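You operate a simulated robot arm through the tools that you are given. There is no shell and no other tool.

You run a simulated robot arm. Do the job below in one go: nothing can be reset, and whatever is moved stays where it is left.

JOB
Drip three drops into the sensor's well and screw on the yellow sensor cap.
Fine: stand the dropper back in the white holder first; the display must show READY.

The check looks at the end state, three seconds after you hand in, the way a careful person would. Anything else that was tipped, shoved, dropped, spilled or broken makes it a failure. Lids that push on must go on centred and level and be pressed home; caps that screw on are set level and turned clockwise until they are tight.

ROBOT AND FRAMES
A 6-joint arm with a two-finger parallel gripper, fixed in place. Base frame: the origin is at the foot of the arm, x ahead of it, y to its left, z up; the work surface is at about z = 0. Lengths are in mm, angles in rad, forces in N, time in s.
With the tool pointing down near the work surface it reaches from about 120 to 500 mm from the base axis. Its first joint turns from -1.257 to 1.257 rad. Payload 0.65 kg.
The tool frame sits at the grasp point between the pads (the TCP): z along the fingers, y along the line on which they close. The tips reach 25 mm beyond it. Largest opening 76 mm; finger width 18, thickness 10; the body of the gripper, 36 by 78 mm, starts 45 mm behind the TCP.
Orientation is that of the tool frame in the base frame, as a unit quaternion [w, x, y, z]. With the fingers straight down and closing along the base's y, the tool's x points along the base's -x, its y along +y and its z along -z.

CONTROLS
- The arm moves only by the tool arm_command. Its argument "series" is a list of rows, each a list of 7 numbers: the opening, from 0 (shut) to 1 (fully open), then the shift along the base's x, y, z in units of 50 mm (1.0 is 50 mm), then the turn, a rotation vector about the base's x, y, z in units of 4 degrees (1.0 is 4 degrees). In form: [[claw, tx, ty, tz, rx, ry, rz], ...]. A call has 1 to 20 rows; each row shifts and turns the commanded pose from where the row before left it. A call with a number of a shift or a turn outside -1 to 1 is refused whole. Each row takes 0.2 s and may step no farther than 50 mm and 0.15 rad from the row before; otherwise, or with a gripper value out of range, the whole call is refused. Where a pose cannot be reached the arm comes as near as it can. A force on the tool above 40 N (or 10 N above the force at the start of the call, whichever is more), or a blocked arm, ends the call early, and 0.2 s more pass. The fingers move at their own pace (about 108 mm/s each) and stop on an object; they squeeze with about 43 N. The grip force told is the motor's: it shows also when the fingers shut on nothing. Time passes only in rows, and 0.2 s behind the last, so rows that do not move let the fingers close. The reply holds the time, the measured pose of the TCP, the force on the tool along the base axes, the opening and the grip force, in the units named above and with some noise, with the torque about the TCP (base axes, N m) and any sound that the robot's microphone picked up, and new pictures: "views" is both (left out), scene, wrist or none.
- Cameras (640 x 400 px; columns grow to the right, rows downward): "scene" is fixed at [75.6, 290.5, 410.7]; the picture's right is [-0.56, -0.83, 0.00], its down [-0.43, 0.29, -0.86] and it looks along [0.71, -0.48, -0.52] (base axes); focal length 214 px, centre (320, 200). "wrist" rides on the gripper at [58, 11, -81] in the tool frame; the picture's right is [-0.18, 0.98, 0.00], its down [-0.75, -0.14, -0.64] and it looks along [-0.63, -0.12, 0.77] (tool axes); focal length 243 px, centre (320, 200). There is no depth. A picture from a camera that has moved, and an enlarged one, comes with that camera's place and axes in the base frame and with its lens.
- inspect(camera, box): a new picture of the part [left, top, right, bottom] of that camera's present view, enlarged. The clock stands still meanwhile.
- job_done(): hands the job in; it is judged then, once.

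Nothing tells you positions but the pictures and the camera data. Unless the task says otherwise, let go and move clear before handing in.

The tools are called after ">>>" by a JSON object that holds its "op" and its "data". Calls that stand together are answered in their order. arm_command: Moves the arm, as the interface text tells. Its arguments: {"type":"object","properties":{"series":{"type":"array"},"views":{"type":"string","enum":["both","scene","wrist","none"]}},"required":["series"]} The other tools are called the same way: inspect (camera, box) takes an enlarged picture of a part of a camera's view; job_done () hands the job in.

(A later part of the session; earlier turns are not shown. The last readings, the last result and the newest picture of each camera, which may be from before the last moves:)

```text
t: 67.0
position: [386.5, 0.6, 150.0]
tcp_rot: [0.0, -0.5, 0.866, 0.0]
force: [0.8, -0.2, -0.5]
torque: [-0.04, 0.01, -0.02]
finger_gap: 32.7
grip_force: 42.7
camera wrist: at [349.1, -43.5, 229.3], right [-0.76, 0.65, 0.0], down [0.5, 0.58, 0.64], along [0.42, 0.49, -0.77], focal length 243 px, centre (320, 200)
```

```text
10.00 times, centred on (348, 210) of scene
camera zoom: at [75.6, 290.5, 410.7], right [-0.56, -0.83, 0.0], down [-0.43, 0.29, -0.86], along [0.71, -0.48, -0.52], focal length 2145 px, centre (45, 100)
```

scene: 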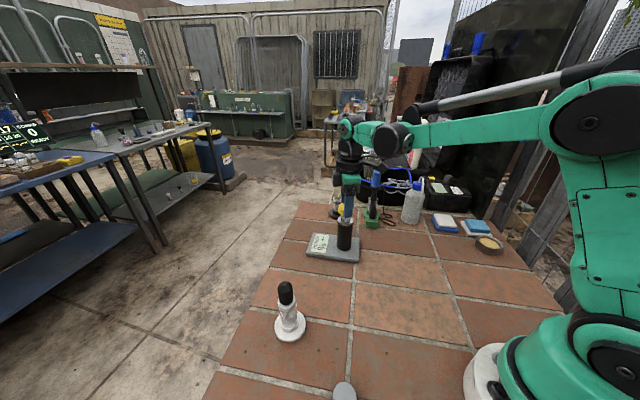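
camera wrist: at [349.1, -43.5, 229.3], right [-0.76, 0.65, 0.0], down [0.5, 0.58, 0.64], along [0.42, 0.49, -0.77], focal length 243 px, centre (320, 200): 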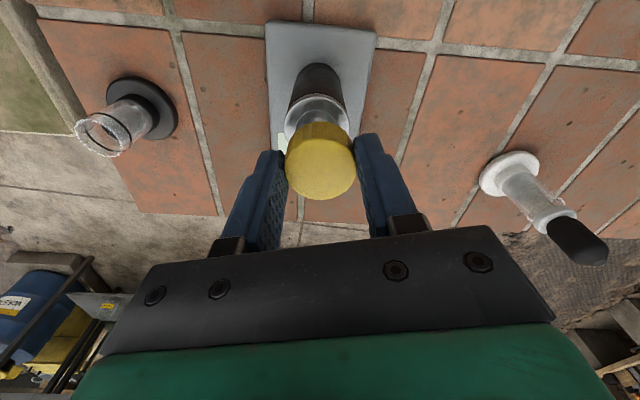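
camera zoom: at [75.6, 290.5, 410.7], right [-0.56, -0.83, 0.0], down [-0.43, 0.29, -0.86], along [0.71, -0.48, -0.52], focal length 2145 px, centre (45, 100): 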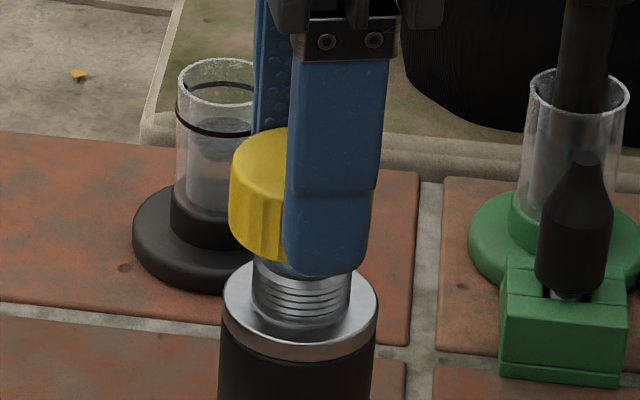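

The side view shows the cap is off by about (−0.7, +2.4) mm at this angle, and its centre sits about 1.3 mm from the tool axis. I'll turn back counter-clockwise to keep the full clockwise range, and apply the correction for both effects.

>>> {"op": "arm_command", "data": {"series": [[0.37, 0.036, -0.019, 0, 0, 0, 1], [0.37, 0, 0, 0, 0, 0, 1], [0.37, 0, 0, 0, 0, 0, 1], [0.37, 0, 0, 0, 0, 0, 1], [0.37, 0, 0, 0, 0, 0, 1], [0.37, 0, 0, 0, 0, 0, 1], [0.37, 0, 0, 0, 0, 0, 1], [0.37, 0, 0, 0, 0, 0, 1], [0.37, 0, 0, 0, 0, 0, 1], [0.37, 0, 0, 0, 0, 0, 1], [0.37, 0, 0, 0, 0, 0, 1], [0.37, 0, 0, 0, 0, 0, 1], [0.37, 0, 0, 0, 0, 0, 1], [0.37, 0, 0, 0, 0, 0, 1], [0.37, 0, 0, 0, 0, 0, 1], [0.37, 0, 0, 0, 0, 0, 1], [0.37, 0, 0, 0, 0, 0, 1], [0.37, 0, 0, 0, 0, 0, 1], [0.37, 0, 0, 0, 0, 0, 1], [0.37, 0, 0, 0, 0, 0, 1]], "views": "none"}}

>>> {"op": "arm_command", "data": {"series": [[0.37, 0, 0, 0, 0, 0, 1], [0.37, 0, 0, 0, 0, 0, 1], [0.37, 0, 0, 0, 0, 0, 0], [0.37, 0, 0, 0, 0, 0, 0]]}}

>>> {"op": "inspect", "data": {"camera": "wrist", "box": [240, 80, 400, 220]}}

>>> {"op": "inspect", "data": {"camera": "scene", "box": [325, 190, 370, 230]}}

```text
t: 71.2
position: [389.7, 0.1, 150.2]
tcp_rot: [0.0, 0.94, -0.341, 0.0]
force: [-0.5, -0.5, -0.4]
torque: [0.03, 0.01, -0.01]
finger_gap: 32.6
grip_force: 43.4
```

```text
t: 72.2
position: [389.4, 2.2, 150.6]
tcp_rot: [0.0, 0.961, -0.275, 0.0]
force: [-0.1, -0.1, 0.0]
torque: [0.0, 0.01, -0.02]
finger_gap: 32.2
grip_force: 43.2
camera wrist: at [433.5, -39.5, 229.3], right [-0.68, -0.74, 0.0], down [-0.56, 0.52, 0.64], along [-0.47, 0.43, -0.77], focal length 243 px, centre (320, 200)
```

scene: 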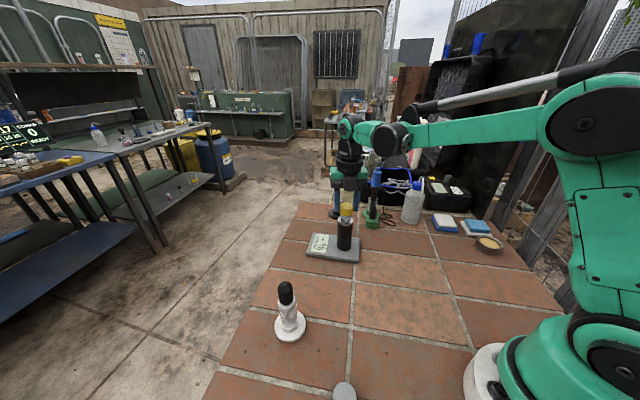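
wrist: 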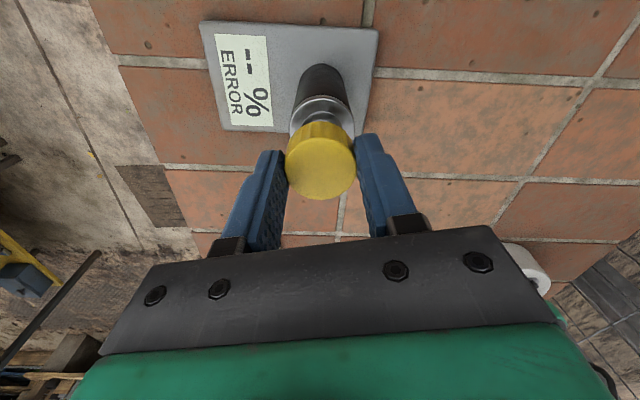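

```text
2.86 times, centred on (320, 150) of wrist
camera zoom: at [433.5, -39.5, 229.3], right [-0.68, -0.74, 0.0], down [-0.56, 0.52, 0.64], along [-0.47, 0.43, -0.77], focal length 693 px, centre (320, 343)
```

zoom: 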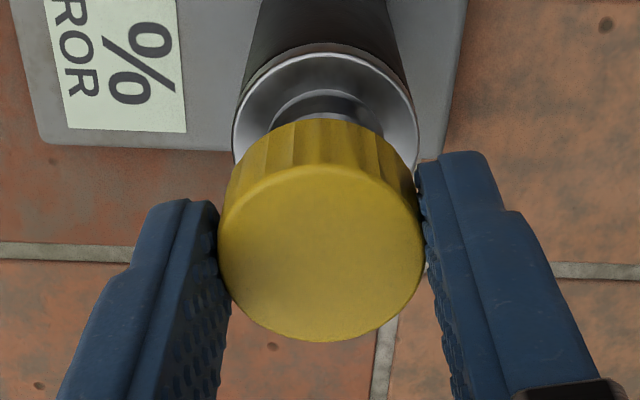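

```text
10.00 times, centred on (348, 210) of scene
camera zoom: at [75.6, 290.5, 410.7], right [-0.56, -0.83, 0.0], down [-0.43, 0.29, -0.86], along [0.71, -0.48, -0.52], focal length 2145 px, centre (45, 100)
```

zoom: 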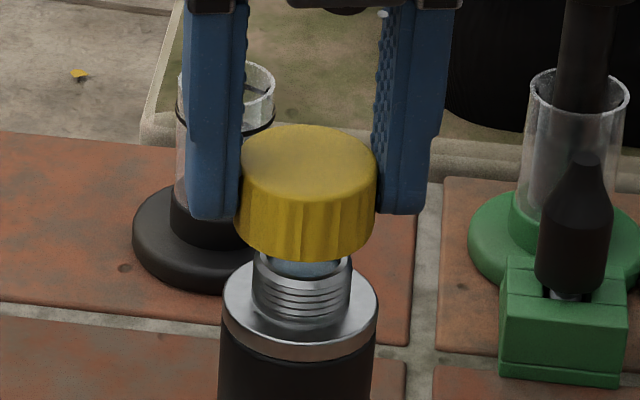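

Alignment is now within about 0.5 mm in both observable directions. I'll nudge that and lower gently, watching the force.

>>> {"op": "arm_command", "data": {"series": [[0.37, -0.005, -0.006, -0.06, 0, 0, 0], [0.37, 0, 0, -0.06, 0, 0, 0], [0.37, 0, 0, -0.06, 0, 0, 0], [0.37, 0, 0, -0.03, 0, 0, 0], [0.37, 0, 0, 0, 0, 0, 0]], "views": "none"}}

>>> {"op": "arm_command", "data": {"series": [[0.37, 0, 0, -0.02, 0, 0, 0], [0.37, 0, 0, 0, 0, 0, 0]], "views": "none"}}

>>> {"op": "inspect", "data": {"camera": "wrist", "box": [240, 80, 400, 220]}}

>>> {"op": "inspect", "data": {"camera": "scene", "box": [325, 190, 370, 230]}}

```text
t: 73.4
position: [390.4, 1.1, 141.1]
tcp_rot: [0.0, 0.961, -0.276, 0.0]
force: [0.0, -0.6, -0.8]
torque: [0.02, 0.02, -0.01]
finger_gap: 32.3
grip_force: 43.1
```

```text
t: 74.0
position: [389.1, 0.8, 139.2]
tcp_rot: [0.0, 0.961, -0.276, 0.0]
force: [0.5, -0.3, 0.3]
torque: [-0.01, 0.0, 0.0]
finger_gap: 32.0
grip_force: 43.4
```

```text
2.86 times, centred on (320, 150) of wrist
camera zoom: at [433.3, -40.0, 217.6], right [-0.68, -0.74, 0.0], down [-0.56, 0.52, 0.64], along [-0.47, 0.44, -0.77], focal length 693 px, centre (320, 343)
```

zoom: 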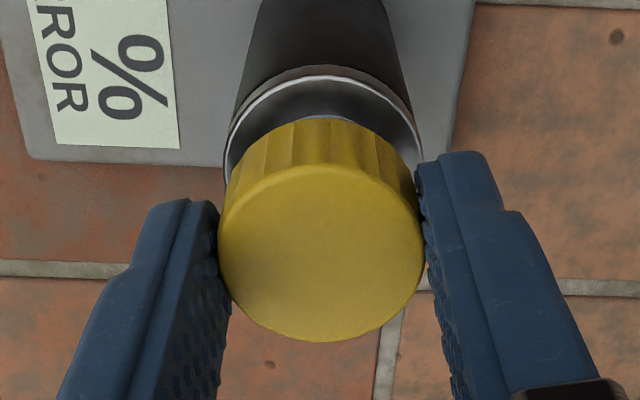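

```text
10.00 times, centred on (348, 210) of scene
camera zoom: at [75.6, 290.5, 410.7], right [-0.56, -0.83, 0.0], down [-0.43, 0.29, -0.86], along [0.71, -0.48, -0.52], focal length 2145 px, centre (45, 100)
```

zoom: 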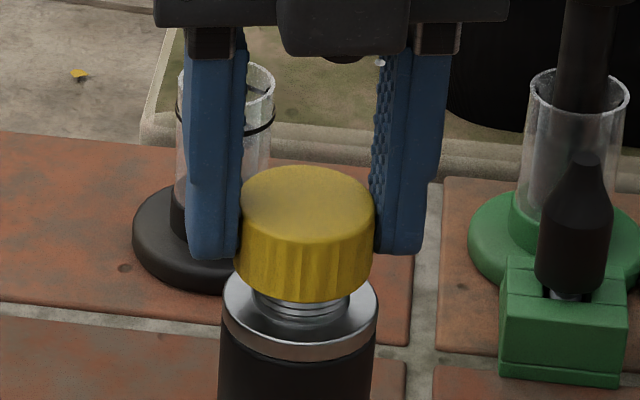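

No side load at the height where it touched before. Continuing down in 1 mm steps.

>>> {"op": "arm_command", "data": {"series": [[0.37, 0, 0, -0.02, 0, 0, 0], [0.37, 0, 0, 0, 0, 0, 0]], "views": "none"}}

>>> {"op": "arm_command", "data": {"series": [[0.37, 0, 0, -0.02, 0, 0, 0], [0.37, 0, 0, 0, 0, 0, 0]], "views": "none"}}

>>> {"op": "arm_command", "data": {"series": [[0.37, 0, 0, -0.02, 0, 0, 0], [0.37, 0, 0, 0, 0, 0, 0]], "views": "none"}}

>>> {"op": "inspect", "data": {"camera": "scene", "box": [325, 190, 370, 230]}}

```text
t: 74.6
position: [389.5, 0.2, 138.3]
tcp_rot: [-0.001, 0.961, -0.275, 0.0]
force: [-0.8, 0.0, -0.2]
torque: [0.01, 0.03, 0.02]
finger_gap: 32.4
grip_force: 43.2
```

```text
t: 75.2
position: [388.6, 0.4, 136.3]
tcp_rot: [0.0, 0.961, -0.276, -0.001]
force: [0.0, 0.0, -1.0]
torque: [0.01, -0.01, 0.0]
finger_gap: 32.3
grip_force: 43.2
```

```text
t: 75.8
position: [389.6, 0.4, 136.2]
tcp_rot: [0.0, 0.961, -0.276, 0.0]
force: [1.1, -0.1, 0.7]
torque: [0.03, -0.02, -0.01]
finger_gap: 32.5
grip_force: 43.4
```

```text
10.00 times, centred on (348, 210) of scene
camera zoom: at [75.6, 290.5, 410.7], right [-0.56, -0.83, 0.0], down [-0.43, 0.29, -0.86], along [0.71, -0.48, -0.52], focal length 2145 px, centre (45, 100)
```

zoom: 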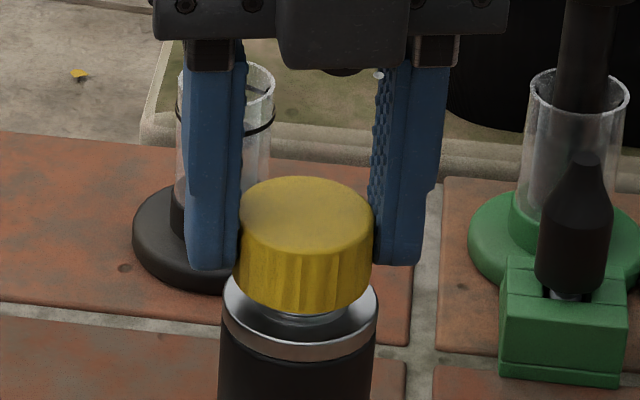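

Still free. I'll keep going down in 1 mm steps until the thread resists.

>>> {"op": "arm_command", "data": {"series": [[0.37, 0, 0, -0.02, 0, 0, 0], [0.37, 0, 0, 0, 0, 0, 0]], "views": "none"}}

>>> {"op": "arm_command", "data": {"series": [[0.37, 0, 0, -0.02, 0, 0, 0], [0.37, 0, 0, 0, 0, 0, 0]], "views": "none"}}

>>> {"op": "inspect", "data": {"camera": "scene", "box": [325, 190, 370, 230]}}

```text
t: 76.4
position: [389.3, 0.4, 134.5]
tcp_rot: [0.0, 0.961, -0.276, 0.0]
force: [0.0, -0.6, -0.1]
torque: [0.01, -0.01, 0.01]
finger_gap: 32.4
grip_force: 43.0
```

```text
t: 77.0
position: [390.7, -0.2, 134.6]
tcp_rot: [0.002, 0.961, -0.277, 0.0]
force: [0.7, -8.4, 1.1]
torque: [-0.1, -0.2, 0.02]
finger_gap: 32.2
grip_force: 42.6
```

```text
10.00 times, centred on (348, 210) of scene
camera zoom: at [75.6, 290.5, 410.7], right [-0.56, -0.83, 0.0], down [-0.43, 0.29, -0.86], along [0.71, -0.48, -0.52], focal length 2145 px, centre (45, 100)
```

zoom: 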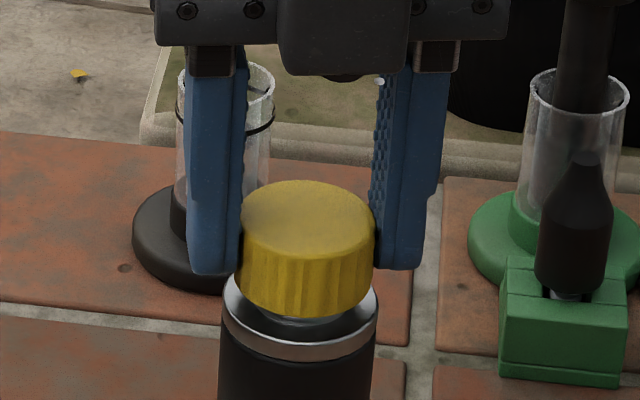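

>>> {"op": "inspect", "data": {"camera": "wrist", "box": [240, 80, 400, 220]}}

>>> {"op": "inspect", "data": {"camera": "scene", "box": [335, 200, 362, 220]}}

```text
2.86 times, centred on (320, 150) of wrist
camera zoom: at [433.5, -40.6, 212.9], right [-0.68, -0.74, 0.0], down [-0.56, 0.52, 0.64], along [-0.47, 0.43, -0.77], focal length 693 px, centre (320, 343)
```

zoom: 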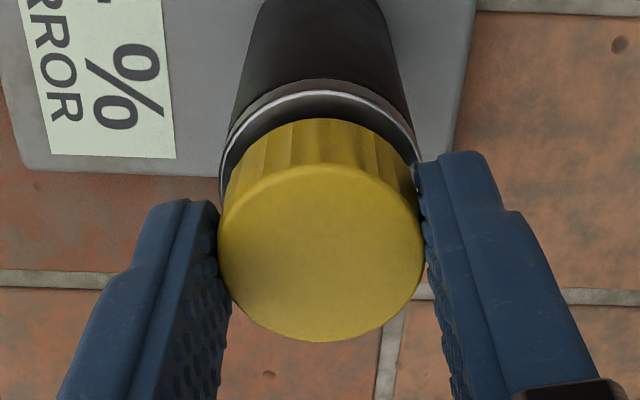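

```text
16.00 times, centred on (348, 210) of scene
camera zoom: at [75.6, 290.5, 410.7], right [-0.56, -0.83, 0.0], down [-0.43, 0.29, -0.86], along [0.71, -0.48, -0.52], focal length 3432 px, centre (-136, 40)
```

zoom: 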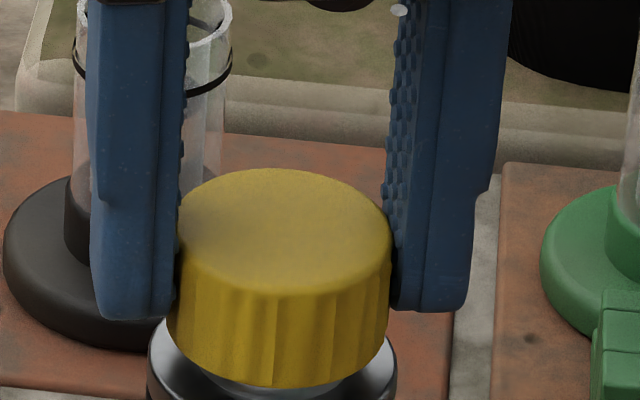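

The lateral position looks right, but there is an 8 N sideways reaction towards −y. I'll ease the tool 1 mm in −y and see whether the force relaxes.

>>> {"op": "arm_command", "data": {"series": [[0.37, 0, -0.02, 0, 0, 0, 0], [0.37, 0, 0, 0, 0, 0, 0]], "views": "none"}}

```text
t: 77.6
position: [390.2, -1.8, 134.2]
tcp_rot: [-0.001, 0.962, -0.274, -0.001]
force: [1.6, 2.8, 6.8]
torque: [-0.13, -0.22, -0.01]
finger_gap: 32.4
grip_force: 43.0
```

The side force has eased, but there is a torque about the finger axis, which suggests the cap is tilted by a degree or so in the grip. I'll tilt the tool about 1° to comply and compare the torque.

>>> {"op": "arm_command", "data": {"series": [[0.37, 0, 0.005, 0, -0.065, -0.105, 0], [0.37, 0, 0, 0, -0.065, -0.105, 0], [0.37, 0, 0, 0, 0, 0, 0]], "views": "none"}}

```text
t: 78.4
position: [390.0, -1.2, 136.8]
tcp_rot: [0.003, 0.961, -0.275, 0.009]
force: [0.2, 0.7, -0.1]
torque: [0.0, 0.03, -0.01]
finger_gap: 32.3
grip_force: 42.3
```

The torque and forces vanished. Let me look at how the cap sits now.

>>> {"op": "inspect", "data": {"camera": "wrist", "box": [240, 80, 400, 220]}}

>>> {"op": "inspect", "data": {"camera": "scene", "box": [325, 190, 370, 230]}}

```text
2.86 times, centred on (320, 150) of wrist
camera zoom: at [432.1, -40.5, 214.0], right [-0.68, -0.74, 0.0], down [-0.57, 0.52, 0.63], along [-0.46, 0.43, -0.78], focal length 693 px, centre (320, 343)
```

zoom: 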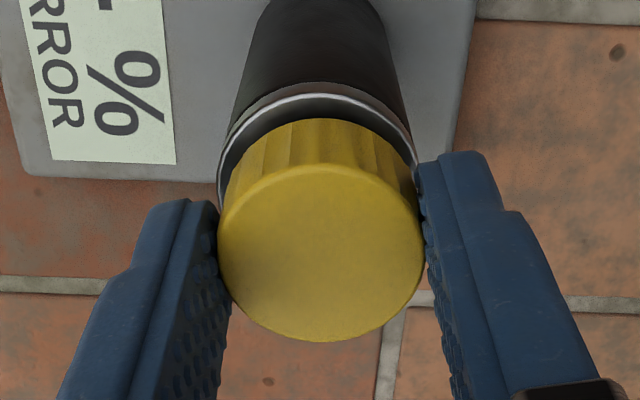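

```text
10.00 times, centred on (348, 210) of scene
camera zoom: at [75.6, 290.5, 410.7], right [-0.56, -0.83, 0.0], down [-0.43, 0.29, -0.86], along [0.71, -0.48, -0.52], focal length 2145 px, centre (45, 100)
```

zoom: 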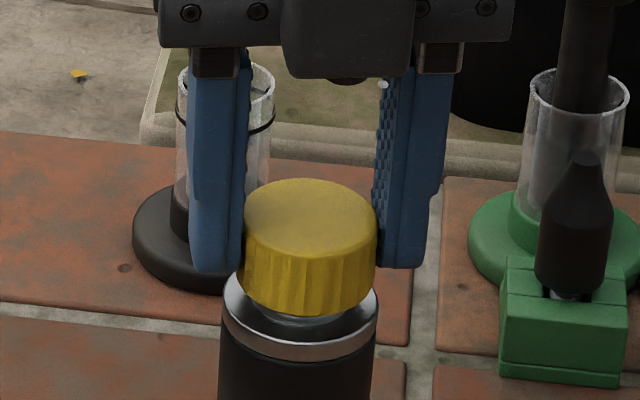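

>>> {"op": "arm_command", "data": {"series": [[0.37, 0.006, 0.01, 0, 0, 0, 0], [0.37, 0, 0, -0.02, 0, 0, 0], [0.37, 0, 0, 0, 0, 0, 0]], "views": "none"}}

```text
t: 79.2
position: [389.5, -0.7, 133.3]
tcp_rot: [0.003, 0.961, -0.275, 0.009]
force: [0.2, 0.4, -0.3]
torque: [0.03, 0.0, 0.03]
finger_gap: 31.9
grip_force: 42.9
```

>>> {"op": "arm_command", "data": {"series": [[0.37, 0, 0, -0.02, 0, 0, 0], [0.37, 0, 0, 0, 0, 0, 0]], "views": "none"}}

>>> {"op": "inspect", "data": {"camera": "scene", "box": [325, 190, 370, 230]}}

```text
t: 79.8
position: [388.8, 0.4, 132.9]
tcp_rot: [0.002, 0.961, -0.275, 0.009]
force: [3.3, -5.6, 35.3]
torque: [0.21, 0.17, -0.04]
finger_gap: 32.2
grip_force: 43.0
```

```text
10.00 times, centred on (348, 210) of scene
camera zoom: at [75.5, 290.5, 410.8], right [-0.56, -0.83, 0.0], down [-0.43, 0.29, -0.86], along [0.71, -0.48, -0.52], focal length 2145 px, centre (45, 100)
```

zoom: 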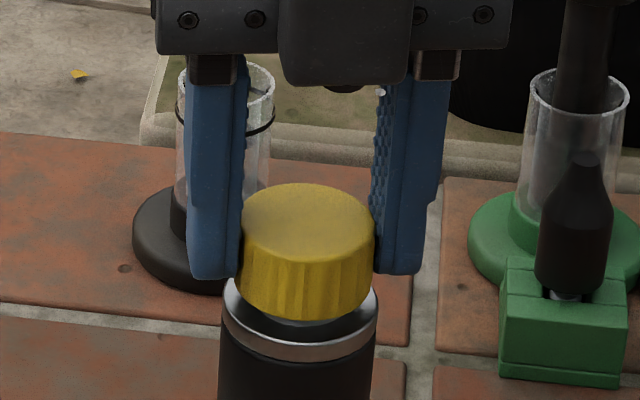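

Now there is firm vertical contact (35 N), the thread start. The torque sign shows I tilted slightly too far, so I'll back off a little, take back half of the tilt, and touch down again lightly.

>>> {"op": "arm_command", "data": {"series": [[0.37, 0, 0, 0.02, 0, 0, 0], [0.37, 0, 0, 0, 0.06, 0.1, 0], [0.37, 0, 0, 0, 0, 0, 0]], "views": "none"}}

>>> {"op": "arm_command", "data": {"series": [[0.37, 0, 0, -0.01, 0, 0, 0], [0.37, 0, 0, 0, 0, 0, 0]], "views": "none"}}

>>> {"op": "inspect", "data": {"camera": "wrist", "box": [240, 80, 400, 220]}}

>>> {"op": "inspect", "data": {"camera": "scene", "box": [325, 190, 370, 230]}}

```text
t: 80.6
position: [390.4, 0.0, 133.8]
tcp_rot: [0.001, 0.961, -0.275, 0.004]
force: [-0.3, 0.0, -1.2]
torque: [-0.01, -0.04, 0.02]
finger_gap: 32.3
grip_force: 42.6
```

```text
t: 81.2
position: [390.4, 0.0, 132.4]
tcp_rot: [0.002, 0.961, -0.275, 0.003]
force: [-0.8, -0.4, -0.7]
torque: [0.0, -0.03, 0.0]
finger_gap: 32.2
grip_force: 43.0
```

```text
2.86 times, centred on (320, 150) of wrist
camera zoom: at [432.8, -40.1, 212.0], right [-0.68, -0.74, 0.0], down [-0.57, 0.52, 0.64], along [-0.47, 0.43, -0.77], focal length 693 px, centre (320, 343)
```

zoom: 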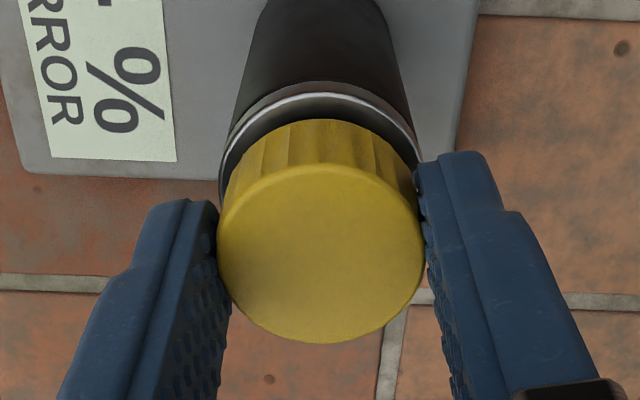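

```text
10.00 times, centred on (348, 210) of scene
camera zoom: at [75.6, 290.5, 410.7], right [-0.56, -0.83, 0.0], down [-0.43, 0.29, -0.86], along [0.71, -0.48, -0.52], focal length 2145 px, centre (45, 100)
```

zoom: 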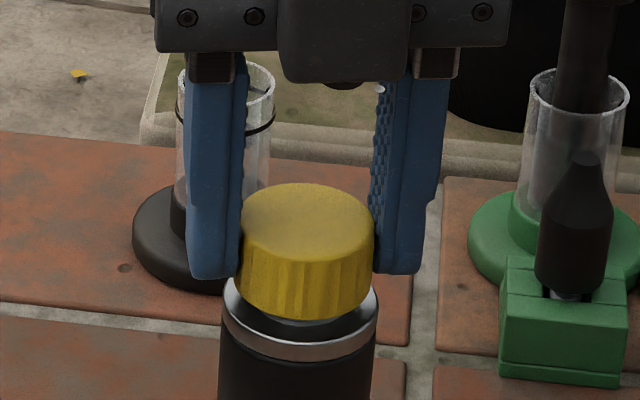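

Aligned and free again just above the thread. I'll touch down by half a millimetre and begin turning clockwise in small steps, watching force and torque.

>>> {"op": "arm_command", "data": {"series": [[0.37, 0, 0, -0.008, 0, 0, 0], [0.37, 0, 0, 0, 0, 0, 0]], "views": "none"}}

>>> {"op": "arm_command", "data": {"series": [[0.37, 0, 0, 0, 0, 0, -1], [0.37, 0, 0, 0, 0, 0, -1], [0.37, 0, 0, 0, 0, 0, -1], [0.37, 0, 0, 0, 0, 0, -1], [0.37, 0, 0, 0, 0, 0, -1], [0.37, 0, 0, 0, 0, 0, 0]], "views": "none"}}

```text
t: 81.8
position: [389.1, -0.4, 133.3]
tcp_rot: [0.001, 0.961, -0.276, 0.003]
force: [-13.6, 1.5, 29.9]
torque: [-0.29, -0.32, -0.03]
finger_gap: 32.4
grip_force: 42.9
```

```text
t: 83.2
position: [389.9, -0.7, 132.1]
tcp_rot: [0.004, 0.899, -0.439, 0.004]
force: [-23.7, -9.7, 21.7]
torque: [-0.28, 0.26, -0.02]
finger_gap: 32.1
grip_force: 42.8
```

The lateral load grew while turning. I'll take off the vertical load first to see what misalignment remains.

>>> {"op": "arm_command", "data": {"series": [[0.37, 0, 0, 0.012, 0, 0, 0], [0.37, 0, 0, 0, 0, 0, 0]], "views": "none"}}

>>> {"op": "inspect", "data": {"camera": "wrist", "box": [240, 80, 400, 220]}}

>>> {"op": "inspect", "data": {"camera": "scene", "box": [325, 190, 370, 230]}}

```text
t: 83.8
position: [388.8, -1.8, 131.6]
tcp_rot: [0.004, 0.899, -0.438, 0.003]
force: [-22.8, -15.6, -3.7]
torque: [-0.3, 0.27, 0.03]
finger_gap: 32.4
grip_force: 43.2
```

```text
2.86 times, centred on (320, 150) of wrist
camera zoom: at [416.7, -52.8, 211.6], right [-0.89, -0.46, 0.0], down [-0.35, 0.69, 0.64], along [-0.29, 0.56, -0.77], focal length 693 px, centre (320, 343)
```

zoom: 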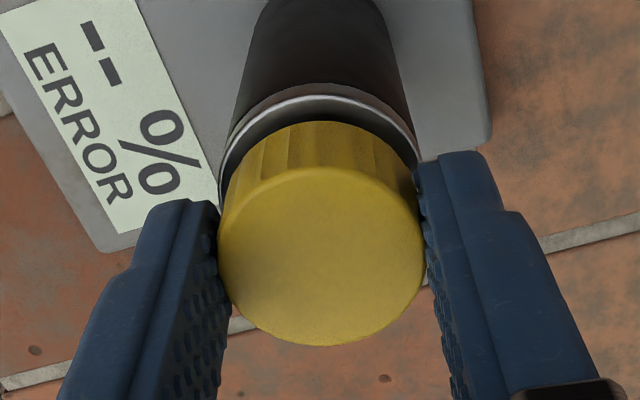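

```text
10.00 times, centred on (348, 210) of scene
camera zoom: at [75.6, 290.5, 410.7], right [-0.56, -0.83, 0.0], down [-0.43, 0.29, -0.86], along [0.71, -0.48, -0.52], focal length 2145 px, centre (45, 100)
```

zoom: 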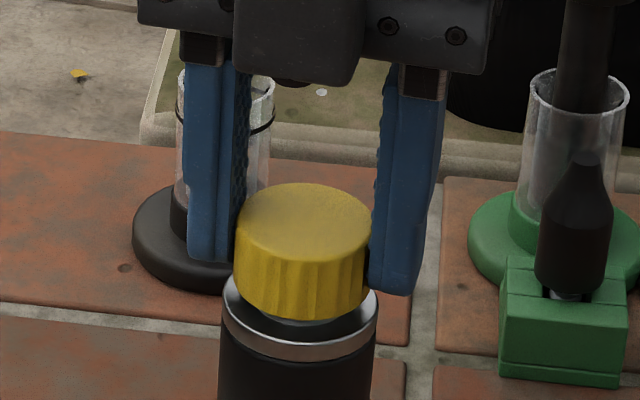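

Raising slightly now gives a small downward pull, so the thread has caught the cap and centred it. The remaining side load comes from the arm pushing off-axis. I'll shift the tool to relieve it.

>>> {"op": "arm_command", "data": {"series": [[0.37, -0.02, -0.014, 0, 0, 0, 0], [0.37, 0, 0, 0, 0, 0, 0]], "views": "none"}}

```text
t: 84.4
position: [390.3, 1.0, 133.6]
tcp_rot: [-0.001, 0.899, -0.437, 0.003]
force: [0.7, -1.3, -0.6]
torque: [-0.03, 0.02, 0.01]
finger_gap: 32.1
grip_force: 43.0
```

>>> {"op": "inspect", "data": {"camera": "wrist", "box": [240, 80, 400, 220]}}

>>> {"op": "inspect", "data": {"camera": "scene", "box": [325, 190, 370, 230]}}

```text
2.86 times, centred on (320, 150) of wrist
camera zoom: at [416.1, -51.1, 212.4], right [-0.89, -0.46, -0.01], down [-0.36, 0.68, 0.64], along [-0.29, 0.57, -0.77], focal length 693 px, centre (320, 343)
```

zoom: 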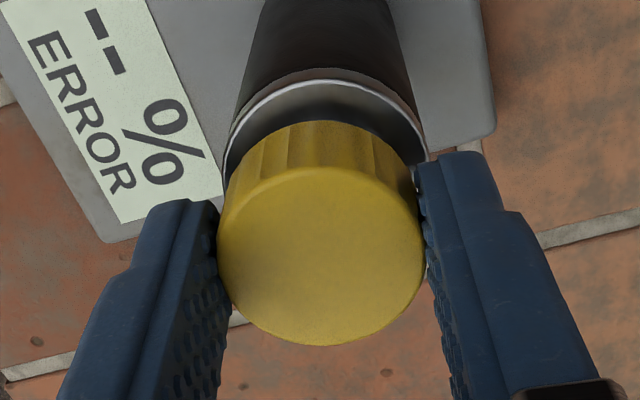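

```text
10.00 times, centred on (348, 210) of scene
camera zoom: at [75.6, 290.6, 410.7], right [-0.56, -0.83, 0.0], down [-0.43, 0.29, -0.86], along [0.71, -0.48, -0.52], focal length 2145 px, centre (45, 100)
```

zoom: 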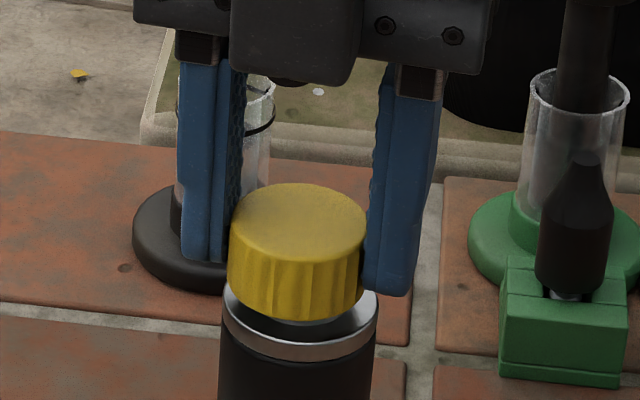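

The cap slid back free and the picture shows it about 2.3 mm off in +y. I'll move it to the centre using the image measurements, then check both views again.

>>> {"op": "arm_command", "data": {"series": [[0.37, 0, 0, 0.04, 0, 0, 0], [0.37, 0.008, -0.04, 0, 0, 0, 0], [0.37, 0, 0, 0, 0, 0, 0], [0.37, 0, 0, 0, 0, 0, 0]], "views": "none"}}

>>> {"op": "inspect", "data": {"camera": "wrist", "box": [240, 80, 400, 220]}}

>>> {"op": "inspect", "data": {"camera": "scene", "box": [325, 190, 370, 230]}}

```text
t: 85.4
position: [389.7, -2.3, 134.6]
tcp_rot: [0.002, 0.899, -0.439, 0.004]
force: [0.5, -0.4, -0.2]
torque: [0.0, -0.03, 0.04]
finger_gap: 32.1
grip_force: 43.1
```

```text
2.86 times, centred on (320, 150) of wrist
camera zoom: at [416.6, -54.7, 214.6], right [-0.89, -0.46, 0.0], down [-0.36, 0.68, 0.64], along [-0.29, 0.57, -0.77], focal length 693 px, centre (320, 343)
```

zoom: 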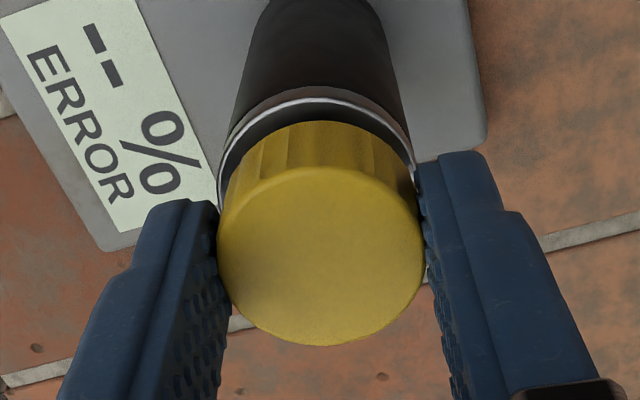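

```text
10.00 times, centred on (348, 210) of scene
camera zoom: at [75.6, 290.5, 410.7], right [-0.56, -0.83, 0.0], down [-0.43, 0.29, -0.86], along [0.71, -0.48, -0.52], focal length 2145 px, centre (45, 100)
```

zoom: 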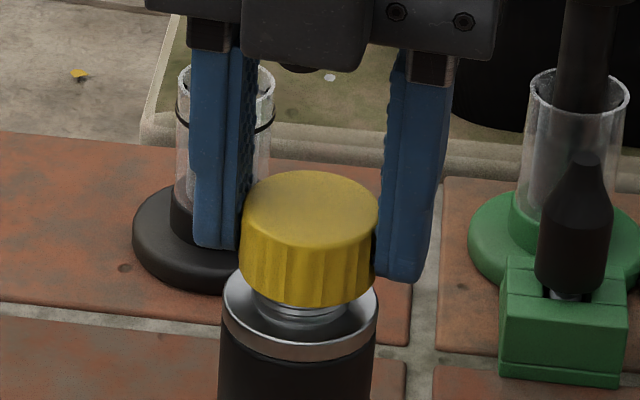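

>>> {"op": "arm_command", "data": {"series": [[0.37, 0.011, 0.01, 0, 0, 0, 0], [0.37, 0, 0, 0, 0, 0, 0], [0.37, 0, 0, 0, 0, 0, 0]], "views": "none"}}

>>> {"op": "inspect", "data": {"camera": "wrist", "box": [240, 80, 400, 220]}}

>>> {"op": "inspect", "data": {"camera": "scene", "box": [325, 190, 370, 230]}}

```text
t: 86.2
position: [388.8, -2.2, 135.3]
tcp_rot: [0.002, 0.898, -0.439, 0.004]
force: [0.0, -0.5, 0.1]
torque: [0.0, 0.02, -0.01]
finger_gap: 32.4
grip_force: 42.7
```

```text
2.86 times, centred on (320, 150) of wrist
camera zoom: at [416.9, -54.1, 214.8], right [-0.89, -0.46, 0.0], down [-0.36, 0.68, 0.64], along [-0.29, 0.57, -0.77], focal length 693 px, centre (320, 343)
```

zoom: 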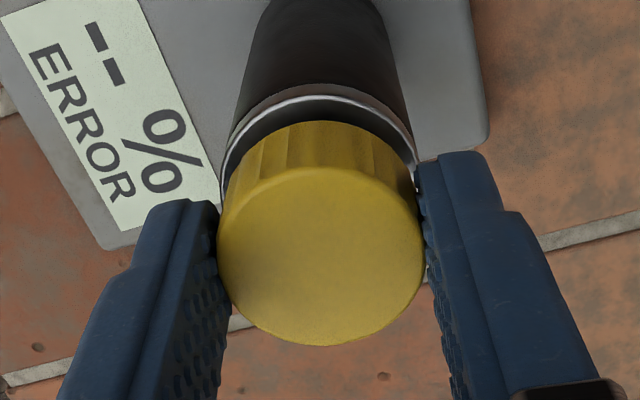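

```text
10.00 times, centred on (348, 210) of scene
camera zoom: at [75.6, 290.5, 410.7], right [-0.56, -0.83, 0.0], down [-0.43, 0.29, -0.86], along [0.71, -0.48, -0.52], focal length 2145 px, centre (45, 100)
```

zoom: 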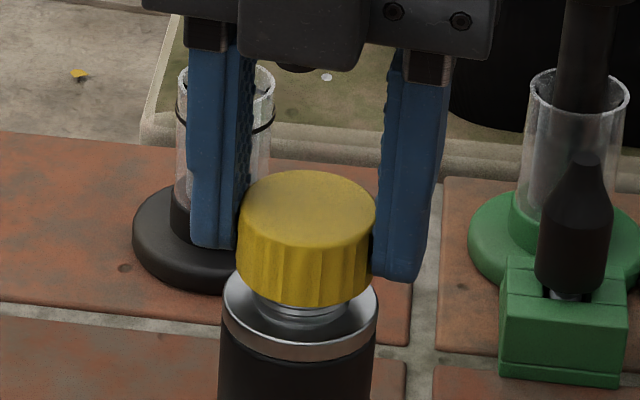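

Now centred in both views within about 0.3 mm. Lowering gently again.

>>> {"op": "arm_command", "data": {"series": [[0.37, 0.006, 0, -0.02, 0, 0, 0], [0.37, 0, 0, -0.02, 0, 0, 0], [0.37, 0, 0, 0, 0, 0, 0]], "views": "none"}}

>>> {"op": "arm_command", "data": {"series": [[0.37, 0, 0, -0.012, 0, 0, 0], [0.37, 0, 0, 0, 0, 0, 0]], "views": "none"}}

```text
t: 87.0
position: [390.4, -2.2, 133.5]
tcp_rot: [0.002, 0.899, -0.438, 0.004]
force: [-0.2, 0.2, 0.9]
torque: [0.03, 0.0, 0.0]
finger_gap: 32.4
grip_force: 43.3
```

```text
t: 87.6
position: [389.2, 0.6, 130.9]
tcp_rot: [0.001, 0.9, -0.437, 0.002]
force: [-15.8, 17.1, 27.4]
torque: [0.18, 0.09, -0.05]
finger_gap: 32.3
grip_force: 43.2
```

>>> {"op": "inspect", "data": {"camera": "wrist", "box": [240, 80, 400, 220]}}

>>> {"op": "inspect", "data": {"camera": "scene", "box": [325, 190, 370, 230]}}

>>> {"op": "inspect", "data": {"camera": "scene", "box": [290, 180, 410, 280]}}

```text
2.86 times, centred on (320, 150) of wrist
camera zoom: at [416.9, -53.4, 211.3], right [-0.89, -0.46, 0.0], down [-0.36, 0.68, 0.64], along [-0.3, 0.57, -0.77], focal length 693 px, centre (320, 343)
```

zoom: 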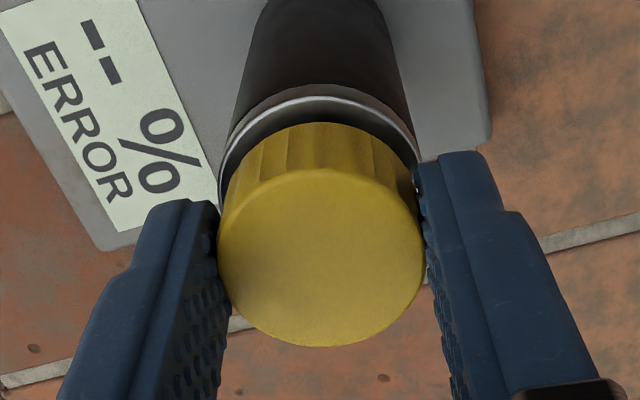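

```text
10.00 times, centred on (348, 210) of scene
camera zoom: at [75.5, 290.6, 410.8], right [-0.56, -0.83, 0.0], down [-0.43, 0.29, -0.86], along [0.71, -0.48, -0.52], focal length 2145 px, centre (45, 100)
```

zoom: 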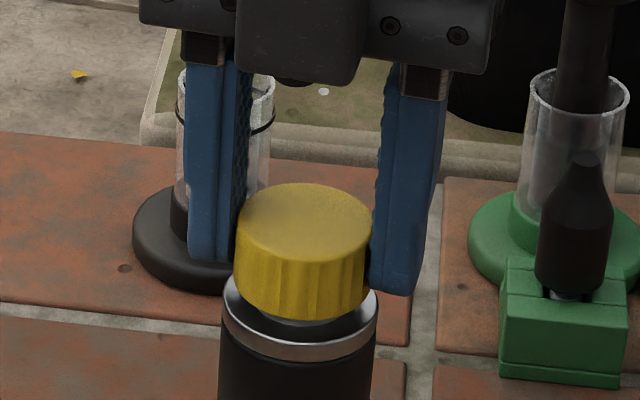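

```text
4.00 times, centred on (350, 230) of scene
camera zoom: at [75.5, 290.6, 410.8], right [-0.56, -0.83, 0.0], down [-0.43, 0.29, -0.86], along [0.71, -0.48, -0.52], focal length 858 px, centre (200, 80)
```

zoom: 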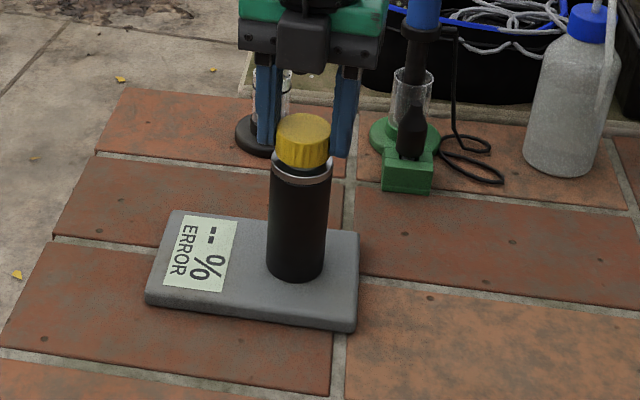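

The cap is being pulled to the same centred spot as before, so the thread really is engaging there. I'll shift the tool a little in −x and +y and ease the downward push to balance the forces.

>>> {"op": "arm_command", "data": {"series": [[0.37, -0.008, 0.012, 0.004, 0, 0, 0], [0.37, 0, 0, 0, 0, 0, 0]], "views": "none"}}

```text
t: 88.2
position: [389.8, -0.8, 132.5]
tcp_rot: [0.002, 0.899, -0.438, 0.004]
force: [-9.3, 15.1, 19.2]
torque: [0.49, 0.32, -0.03]
finger_gap: 32.3
grip_force: 43.0
```

>>> {"op": "arm_command", "data": {"series": [[0.37, -0.008, 0.014, 0.004, 0, 0, 0], [0.37, 0, 0, 0, 0, 0, 0]], "views": "none"}}

```text
t: 88.8
position: [390.0, -1.2, 132.0]
tcp_rot: [0.003, 0.899, -0.438, 0.003]
force: [-10.4, 7.3, 6.8]
torque: [0.41, 0.25, -0.01]
finger_gap: 32.1
grip_force: 43.3
```

>>> {"op": "arm_command", "data": {"series": [[0.37, -0.01, 0.01, 0, 0, 0, 0], [0.37, 0, 0, 0, 0, 0, 0]], "views": "none"}}

>>> {"op": "inspect", "data": {"camera": "wrist", "box": [240, 80, 400, 220]}}

>>> {"op": "inspect", "data": {"camera": "scene", "box": [325, 190, 370, 230]}}

```text
t: 89.4
position: [389.7, -0.6, 132.4]
tcp_rot: [0.002, 0.898, -0.439, 0.006]
force: [5.9, -6.9, 0.5]
torque: [0.25, 0.14, -0.01]
finger_gap: 32.3
grip_force: 43.3
```

```text
2.86 times, centred on (320, 150) of wrist
camera zoom: at [416.3, -53.0, 211.7], right [-0.89, -0.46, 0.0], down [-0.36, 0.69, 0.63], along [-0.29, 0.56, -0.77], focal length 693 px, centre (320, 343)
```

zoom: 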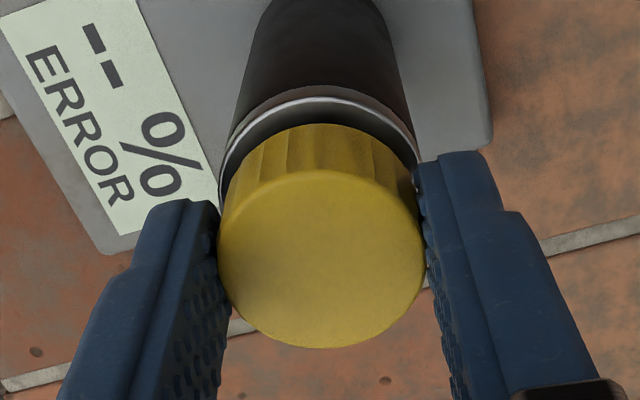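

```text
10.00 times, centred on (348, 210) of scene
camera zoom: at [75.6, 290.5, 410.7], right [-0.56, -0.83, 0.0], down [-0.43, 0.29, -0.86], along [0.71, -0.48, -0.52], focal length 2145 px, centre (45, 100)
```

zoom: 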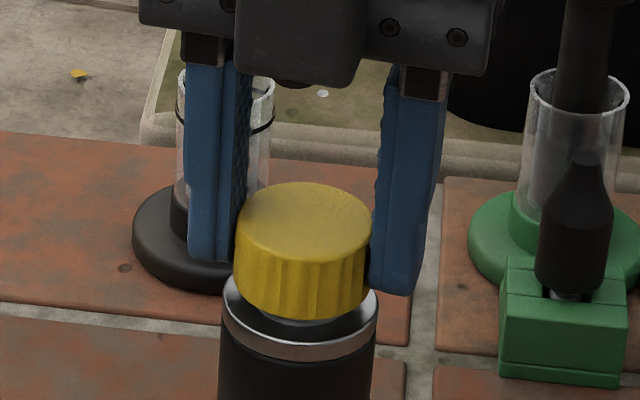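

The remaining torque says the tool should go back to upright, so I'll undo the small tilt.

>>> {"op": "arm_command", "data": {"series": [[0.37, 0, 0, 0, 0.1, 0.077, 0], [0.37, 0, 0, 0, 0, 0, 0]], "views": "none"}}

```text
t: 90.0
position: [388.6, 0.9, 132.2]
tcp_rot: [-0.001, 0.899, -0.439, 0.0]
force: [0.5, 0.6, -0.7]
torque: [-0.02, -0.03, 0.01]
finger_gap: 32.1
grip_force: 43.1
```

All loads are near zero. Now a light downward touch and a few degrees clockwise.

>>> {"op": "arm_command", "data": {"series": [[0.37, 0, 0, -0.008, 0, 0, 0], [0.37, 0, 0, 0, 0, 0, 0]], "views": "none"}}

>>> {"op": "arm_command", "data": {"series": [[0.37, 0, 0, 0, 0, 0, -1], [0.37, 0, 0, 0, 0, 0, -1], [0.37, 0, 0, 0, 0, 0, 0]], "views": "none"}}

>>> {"op": "inspect", "data": {"camera": "scene", "box": [325, 190, 370, 230]}}

```text
t: 90.6
position: [388.3, -0.7, 132.8]
tcp_rot: [0.001, 0.899, -0.438, 0.0]
force: [0.2, 0.3, 0.1]
torque: [-0.01, 0.0, -0.02]
finger_gap: 32.2
grip_force: 43.3
```

```text
t: 91.4
position: [389.6, -0.4, 131.9]
tcp_rot: [0.0, 0.866, -0.5, 0.0]
force: [0.5, -0.1, -0.7]
torque: [0.0, 0.0, 0.02]
finger_gap: 32.2
grip_force: 43.4
```

```text
10.00 times, centred on (348, 210) of scene
camera zoom: at [75.6, 290.5, 410.7], right [-0.56, -0.83, 0.0], down [-0.43, 0.29, -0.86], along [0.71, -0.48, -0.52], focal length 2145 px, centre (45, 100)
```

zoom: 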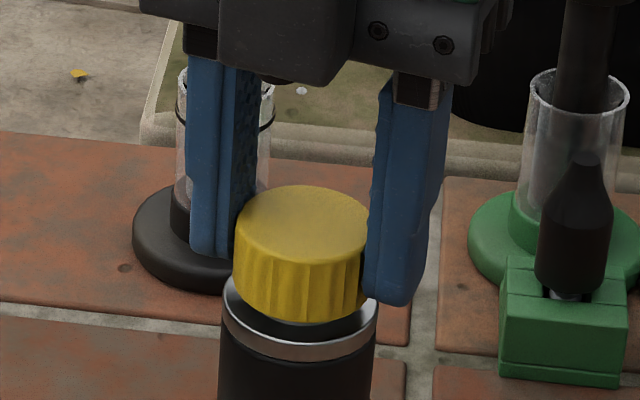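

>>> {"op": "arm_command", "data": {"series": [[0.37, 0, 0, -0.008, 0, 0, 0], [0.37, 0, 0, 0, 0, 0, 0]], "views": "none"}}

>>> {"op": "arm_command", "data": {"series": [[0.37, 0, 0, -0.008, 0, 0, 0], [0.37, 0, 0, 0, 0, 0, 0]], "views": "none"}}

```text
t: 92.0
position: [389.4, -1.2, 132.3]
tcp_rot: [0.0, 0.866, -0.5, 0.001]
force: [19.5, -6.9, 15.9]
torque: [-0.89, -0.78, -0.06]
finger_gap: 32.3
grip_force: 42.6
```

```text
t: 92.6
position: [390.0, 0.3, 131.3]
tcp_rot: [-0.001, 0.866, -0.5, 0.002]
force: [20.1, -9.2, 32.1]
torque: [-0.29, -0.49, -0.06]
finger_gap: 32.2
grip_force: 43.2
```

There's clear thread contact now, with side loads that small shifts should null. I'll balance them before turning.

>>> {"op": "arm_command", "data": {"series": [[0.37, 0.008, -0.006, 0.006, 0, 0, 0], [0.37, 0, 0, 0, 0, 0, 0]], "views": "none"}}

>>> {"op": "inspect", "data": {"camera": "wrist", "box": [240, 80, 400, 220]}}

>>> {"op": "inspect", "data": {"camera": "scene", "box": [325, 190, 370, 230]}}

```text
t: 93.2
position: [389.6, -0.7, 130.5]
tcp_rot: [0.0, 0.866, -0.5, 0.0]
force: [15.5, -7.9, 25.1]
torque: [-0.2, -0.41, -0.07]
finger_gap: 32.2
grip_force: 43.3
```

```text
2.86 times, centred on (320, 150) of wrist
camera zoom: at [409.0, -56.9, 210.0], right [-0.94, -0.33, 0.0], down [-0.25, 0.72, 0.64], along [-0.21, 0.61, -0.77], focal length 693 px, centre (320, 343)
```

zoom: 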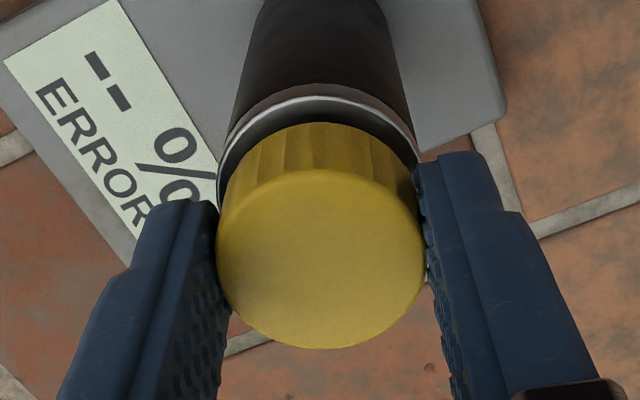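

```text
10.00 times, centred on (348, 210) of scene
camera zoom: at [75.5, 290.5, 410.8], right [-0.56, -0.83, 0.0], down [-0.43, 0.29, -0.86], along [0.71, -0.48, -0.52], focal length 2145 px, centre (45, 100)
```

zoom: 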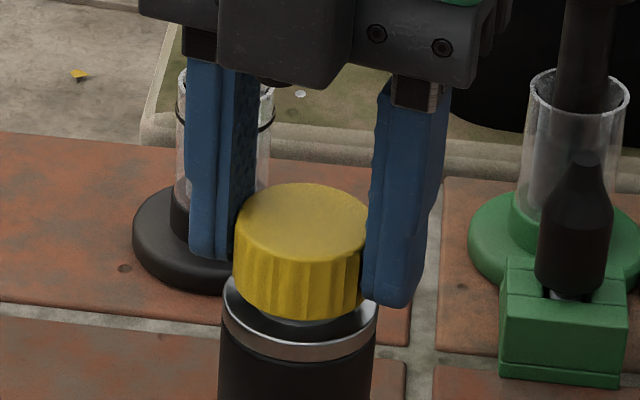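

>>> {"op": "arm_command", "data": {"series": [[0.37, 0.006, -0.006, 0.002, 0, 0, -0.5], [0.37, 0, 0, 0, 0, 0, -1], [0.37, 0, 0, 0, 0, 0, -1], [0.37, 0, 0, 0, 0, 0, -1], [0.37, 0, 0, 0, 0, 0, 0]], "views": "none"}}

```text
t: 94.4
position: [389.6, -0.8, 132.9]
tcp_rot: [0.0, 0.798, -0.602, 0.0]
force: [-0.1, -0.1, 0.0]
torque: [-0.02, 0.02, -0.01]
finger_gap: 32.4
grip_force: 42.7
```

>>> {"op": "inspect", "data": {"camera": "wrist", "box": [240, 80, 400, 220]}}

>>> {"op": "inspect", "data": {"camera": "scene", "box": [325, 190, 370, 230]}}

```text
2.86 times, centred on (320, 150) of wrist
camera zoom: at [394.8, -60.3, 210.9], right [-1.0, -0.09, 0.0], down [-0.07, 0.76, 0.64], along [-0.06, 0.64, -0.77], focal length 693 px, centre (320, 343)
```

zoom: 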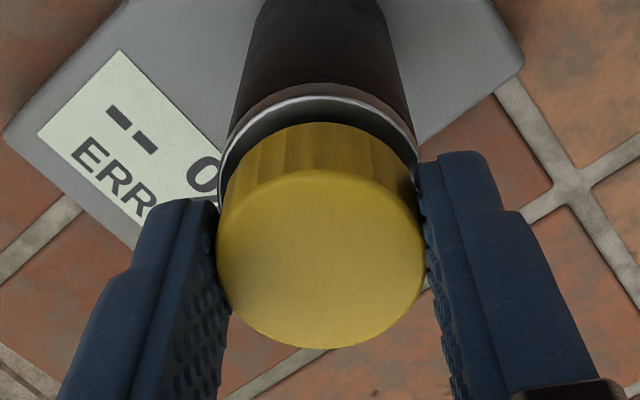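

```text
10.00 times, centred on (348, 210) of scene
camera zoom: at [75.6, 290.5, 410.7], right [-0.56, -0.83, 0.0], down [-0.43, 0.29, -0.86], along [0.71, -0.48, -0.52], focal length 2145 px, centre (45, 100)
```

zoom: 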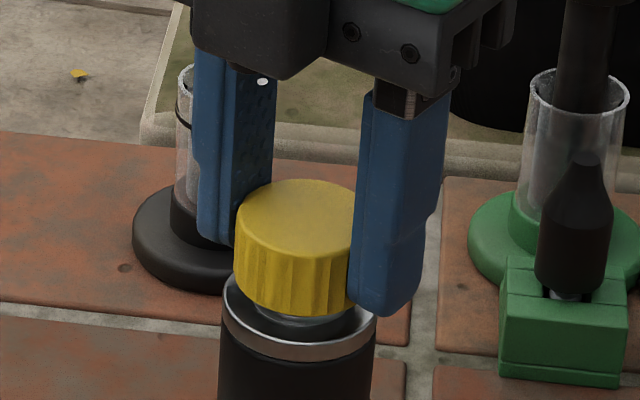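

>>> {"op": "arm_command", "data": {"series": [[0.37, 0, 0, -0.01, 0, 0, 0], [0.37, 0, 0, 0, 0, 0, 0]], "views": "none"}}

>>> {"op": "inspect", "data": {"camera": "scene", "box": [325, 190, 370, 230]}}

```text
t: 95.0
position: [389.3, -2.9, 131.2]
tcp_rot: [0.0, 0.799, -0.602, 0.0]
force: [0.2, 0.5, -0.2]
torque: [0.01, 0.01, 0.02]
finger_gap: 32.2
grip_force: 43.1
```

```text
10.00 times, centred on (348, 210) of scene
camera zoom: at [75.6, 290.5, 410.7], right [-0.56, -0.83, 0.0], down [-0.43, 0.29, -0.86], along [0.71, -0.48, -0.52], focal length 2145 px, centre (45, 100)
```

zoom: 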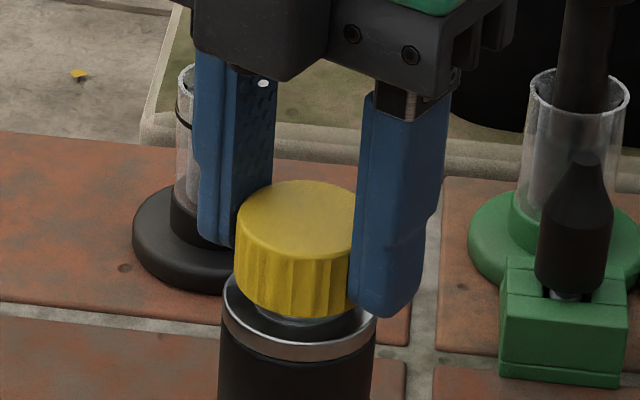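

Still free, and the contact height gets lower as I turn, so the thread is progressing. I'll alternate small clockwise turns and small lowering, reading forces each time.

>>> {"op": "arm_command", "data": {"series": [[0.37, 0, 0, -0.008, 0, 0, 0], [0.37, 0, 0, 0, 0, 0, 0]], "views": "none"}}

>>> {"op": "arm_command", "data": {"series": [[0.37, 0, 0, -0.008, 0, 0, 0], [0.37, 0, 0, 0, 0, 0, 0]], "views": "none"}}

```text
t: 95.6
position: [388.8, -1.9, 131.0]
tcp_rot: [0.0, 0.799, -0.601, 0.001]
force: [0.0, -0.2, -1.3]
torque: [0.02, 0.01, -0.01]
finger_gap: 32.5
grip_force: 42.9
```

```text
t: 96.2
position: [389.0, -2.2, 131.5]
tcp_rot: [-0.001, 0.799, -0.601, -0.001]
force: [-3.7, 10.3, 16.1]
torque: [0.14, 0.01, 0.0]
finger_gap: 32.4
grip_force: 43.0
```

>>> {"op": "inspect", "data": {"camera": "wrist", "box": [240, 80, 400, 220]}}

>>> {"op": "inspect", "data": {"camera": "scene", "box": [325, 190, 370, 230]}}

```text
2.86 times, centred on (320, 150) of wrist
camera zoom: at [394.9, -60.3, 209.8], right [-1.0, -0.1, 0.0], down [-0.07, 0.76, 0.65], along [-0.06, 0.64, -0.76], focal length 693 px, centre (320, 343)
```

zoom: 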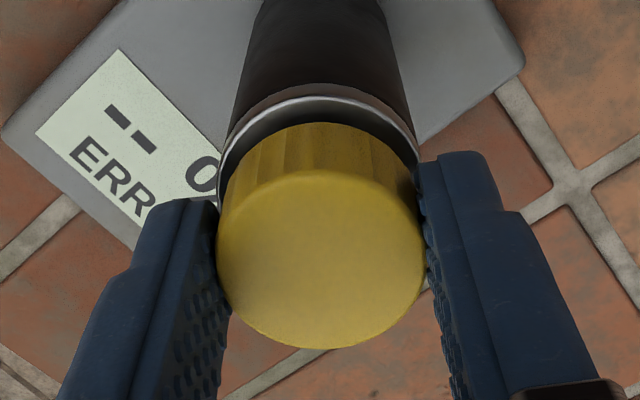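

```text
10.00 times, centred on (348, 210) of scene
camera zoom: at [75.5, 290.6, 410.7], right [-0.56, -0.83, 0.0], down [-0.43, 0.29, -0.86], along [0.71, -0.48, -0.52], focal length 2145 px, centre (45, 100)
```

zoom: 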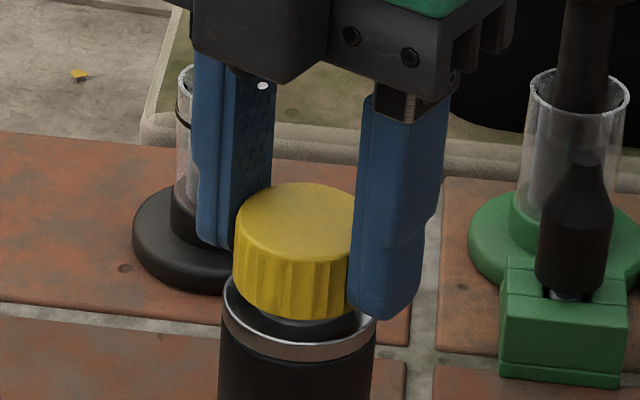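

The cap is well centred from this angle too. Continue turning clockwise at this height.

>>> {"op": "arm_command", "data": {"series": [[0.37, 0, 0, 0, 0, 0, -1], [0.37, 0, 0, 0, 0, 0, -1], [0.37, 0, 0, 0, 0, 0, -1], [0.37, 0, 0, 0, 0, 0, -1], [0.37, 0, 0, 0, 0, 0, 0]], "views": "none"}}

>>> {"op": "arm_command", "data": {"series": [[0.37, 0, 0, 0, 0, 0, -1], [0.37, 0, 0, 0, 0, 0, -1], [0.37, 0, 0, 0, 0, 0, -1], [0.37, 0, 0, 0, 0, 0, -1], [0.37, 0, 0, 0, 0, 0, 0]], "views": "none"}}

```text
t: 97.4
position: [388.5, -1.4, 131.5]
tcp_rot: [0.0, 0.707, -0.707, 0.0]
force: [-1.5, 14.2, 24.6]
torque: [0.41, 0.03, -0.02]
finger_gap: 32.5
grip_force: 43.0
```

```text
t: 98.6
position: [389.2, -1.8, 130.3]
tcp_rot: [-0.001, -0.602, 0.798, 0.001]
force: [-27.2, 10.5, 10.2]
torque: [0.29, 0.28, -0.01]
finger_gap: 32.4
grip_force: 42.9
```

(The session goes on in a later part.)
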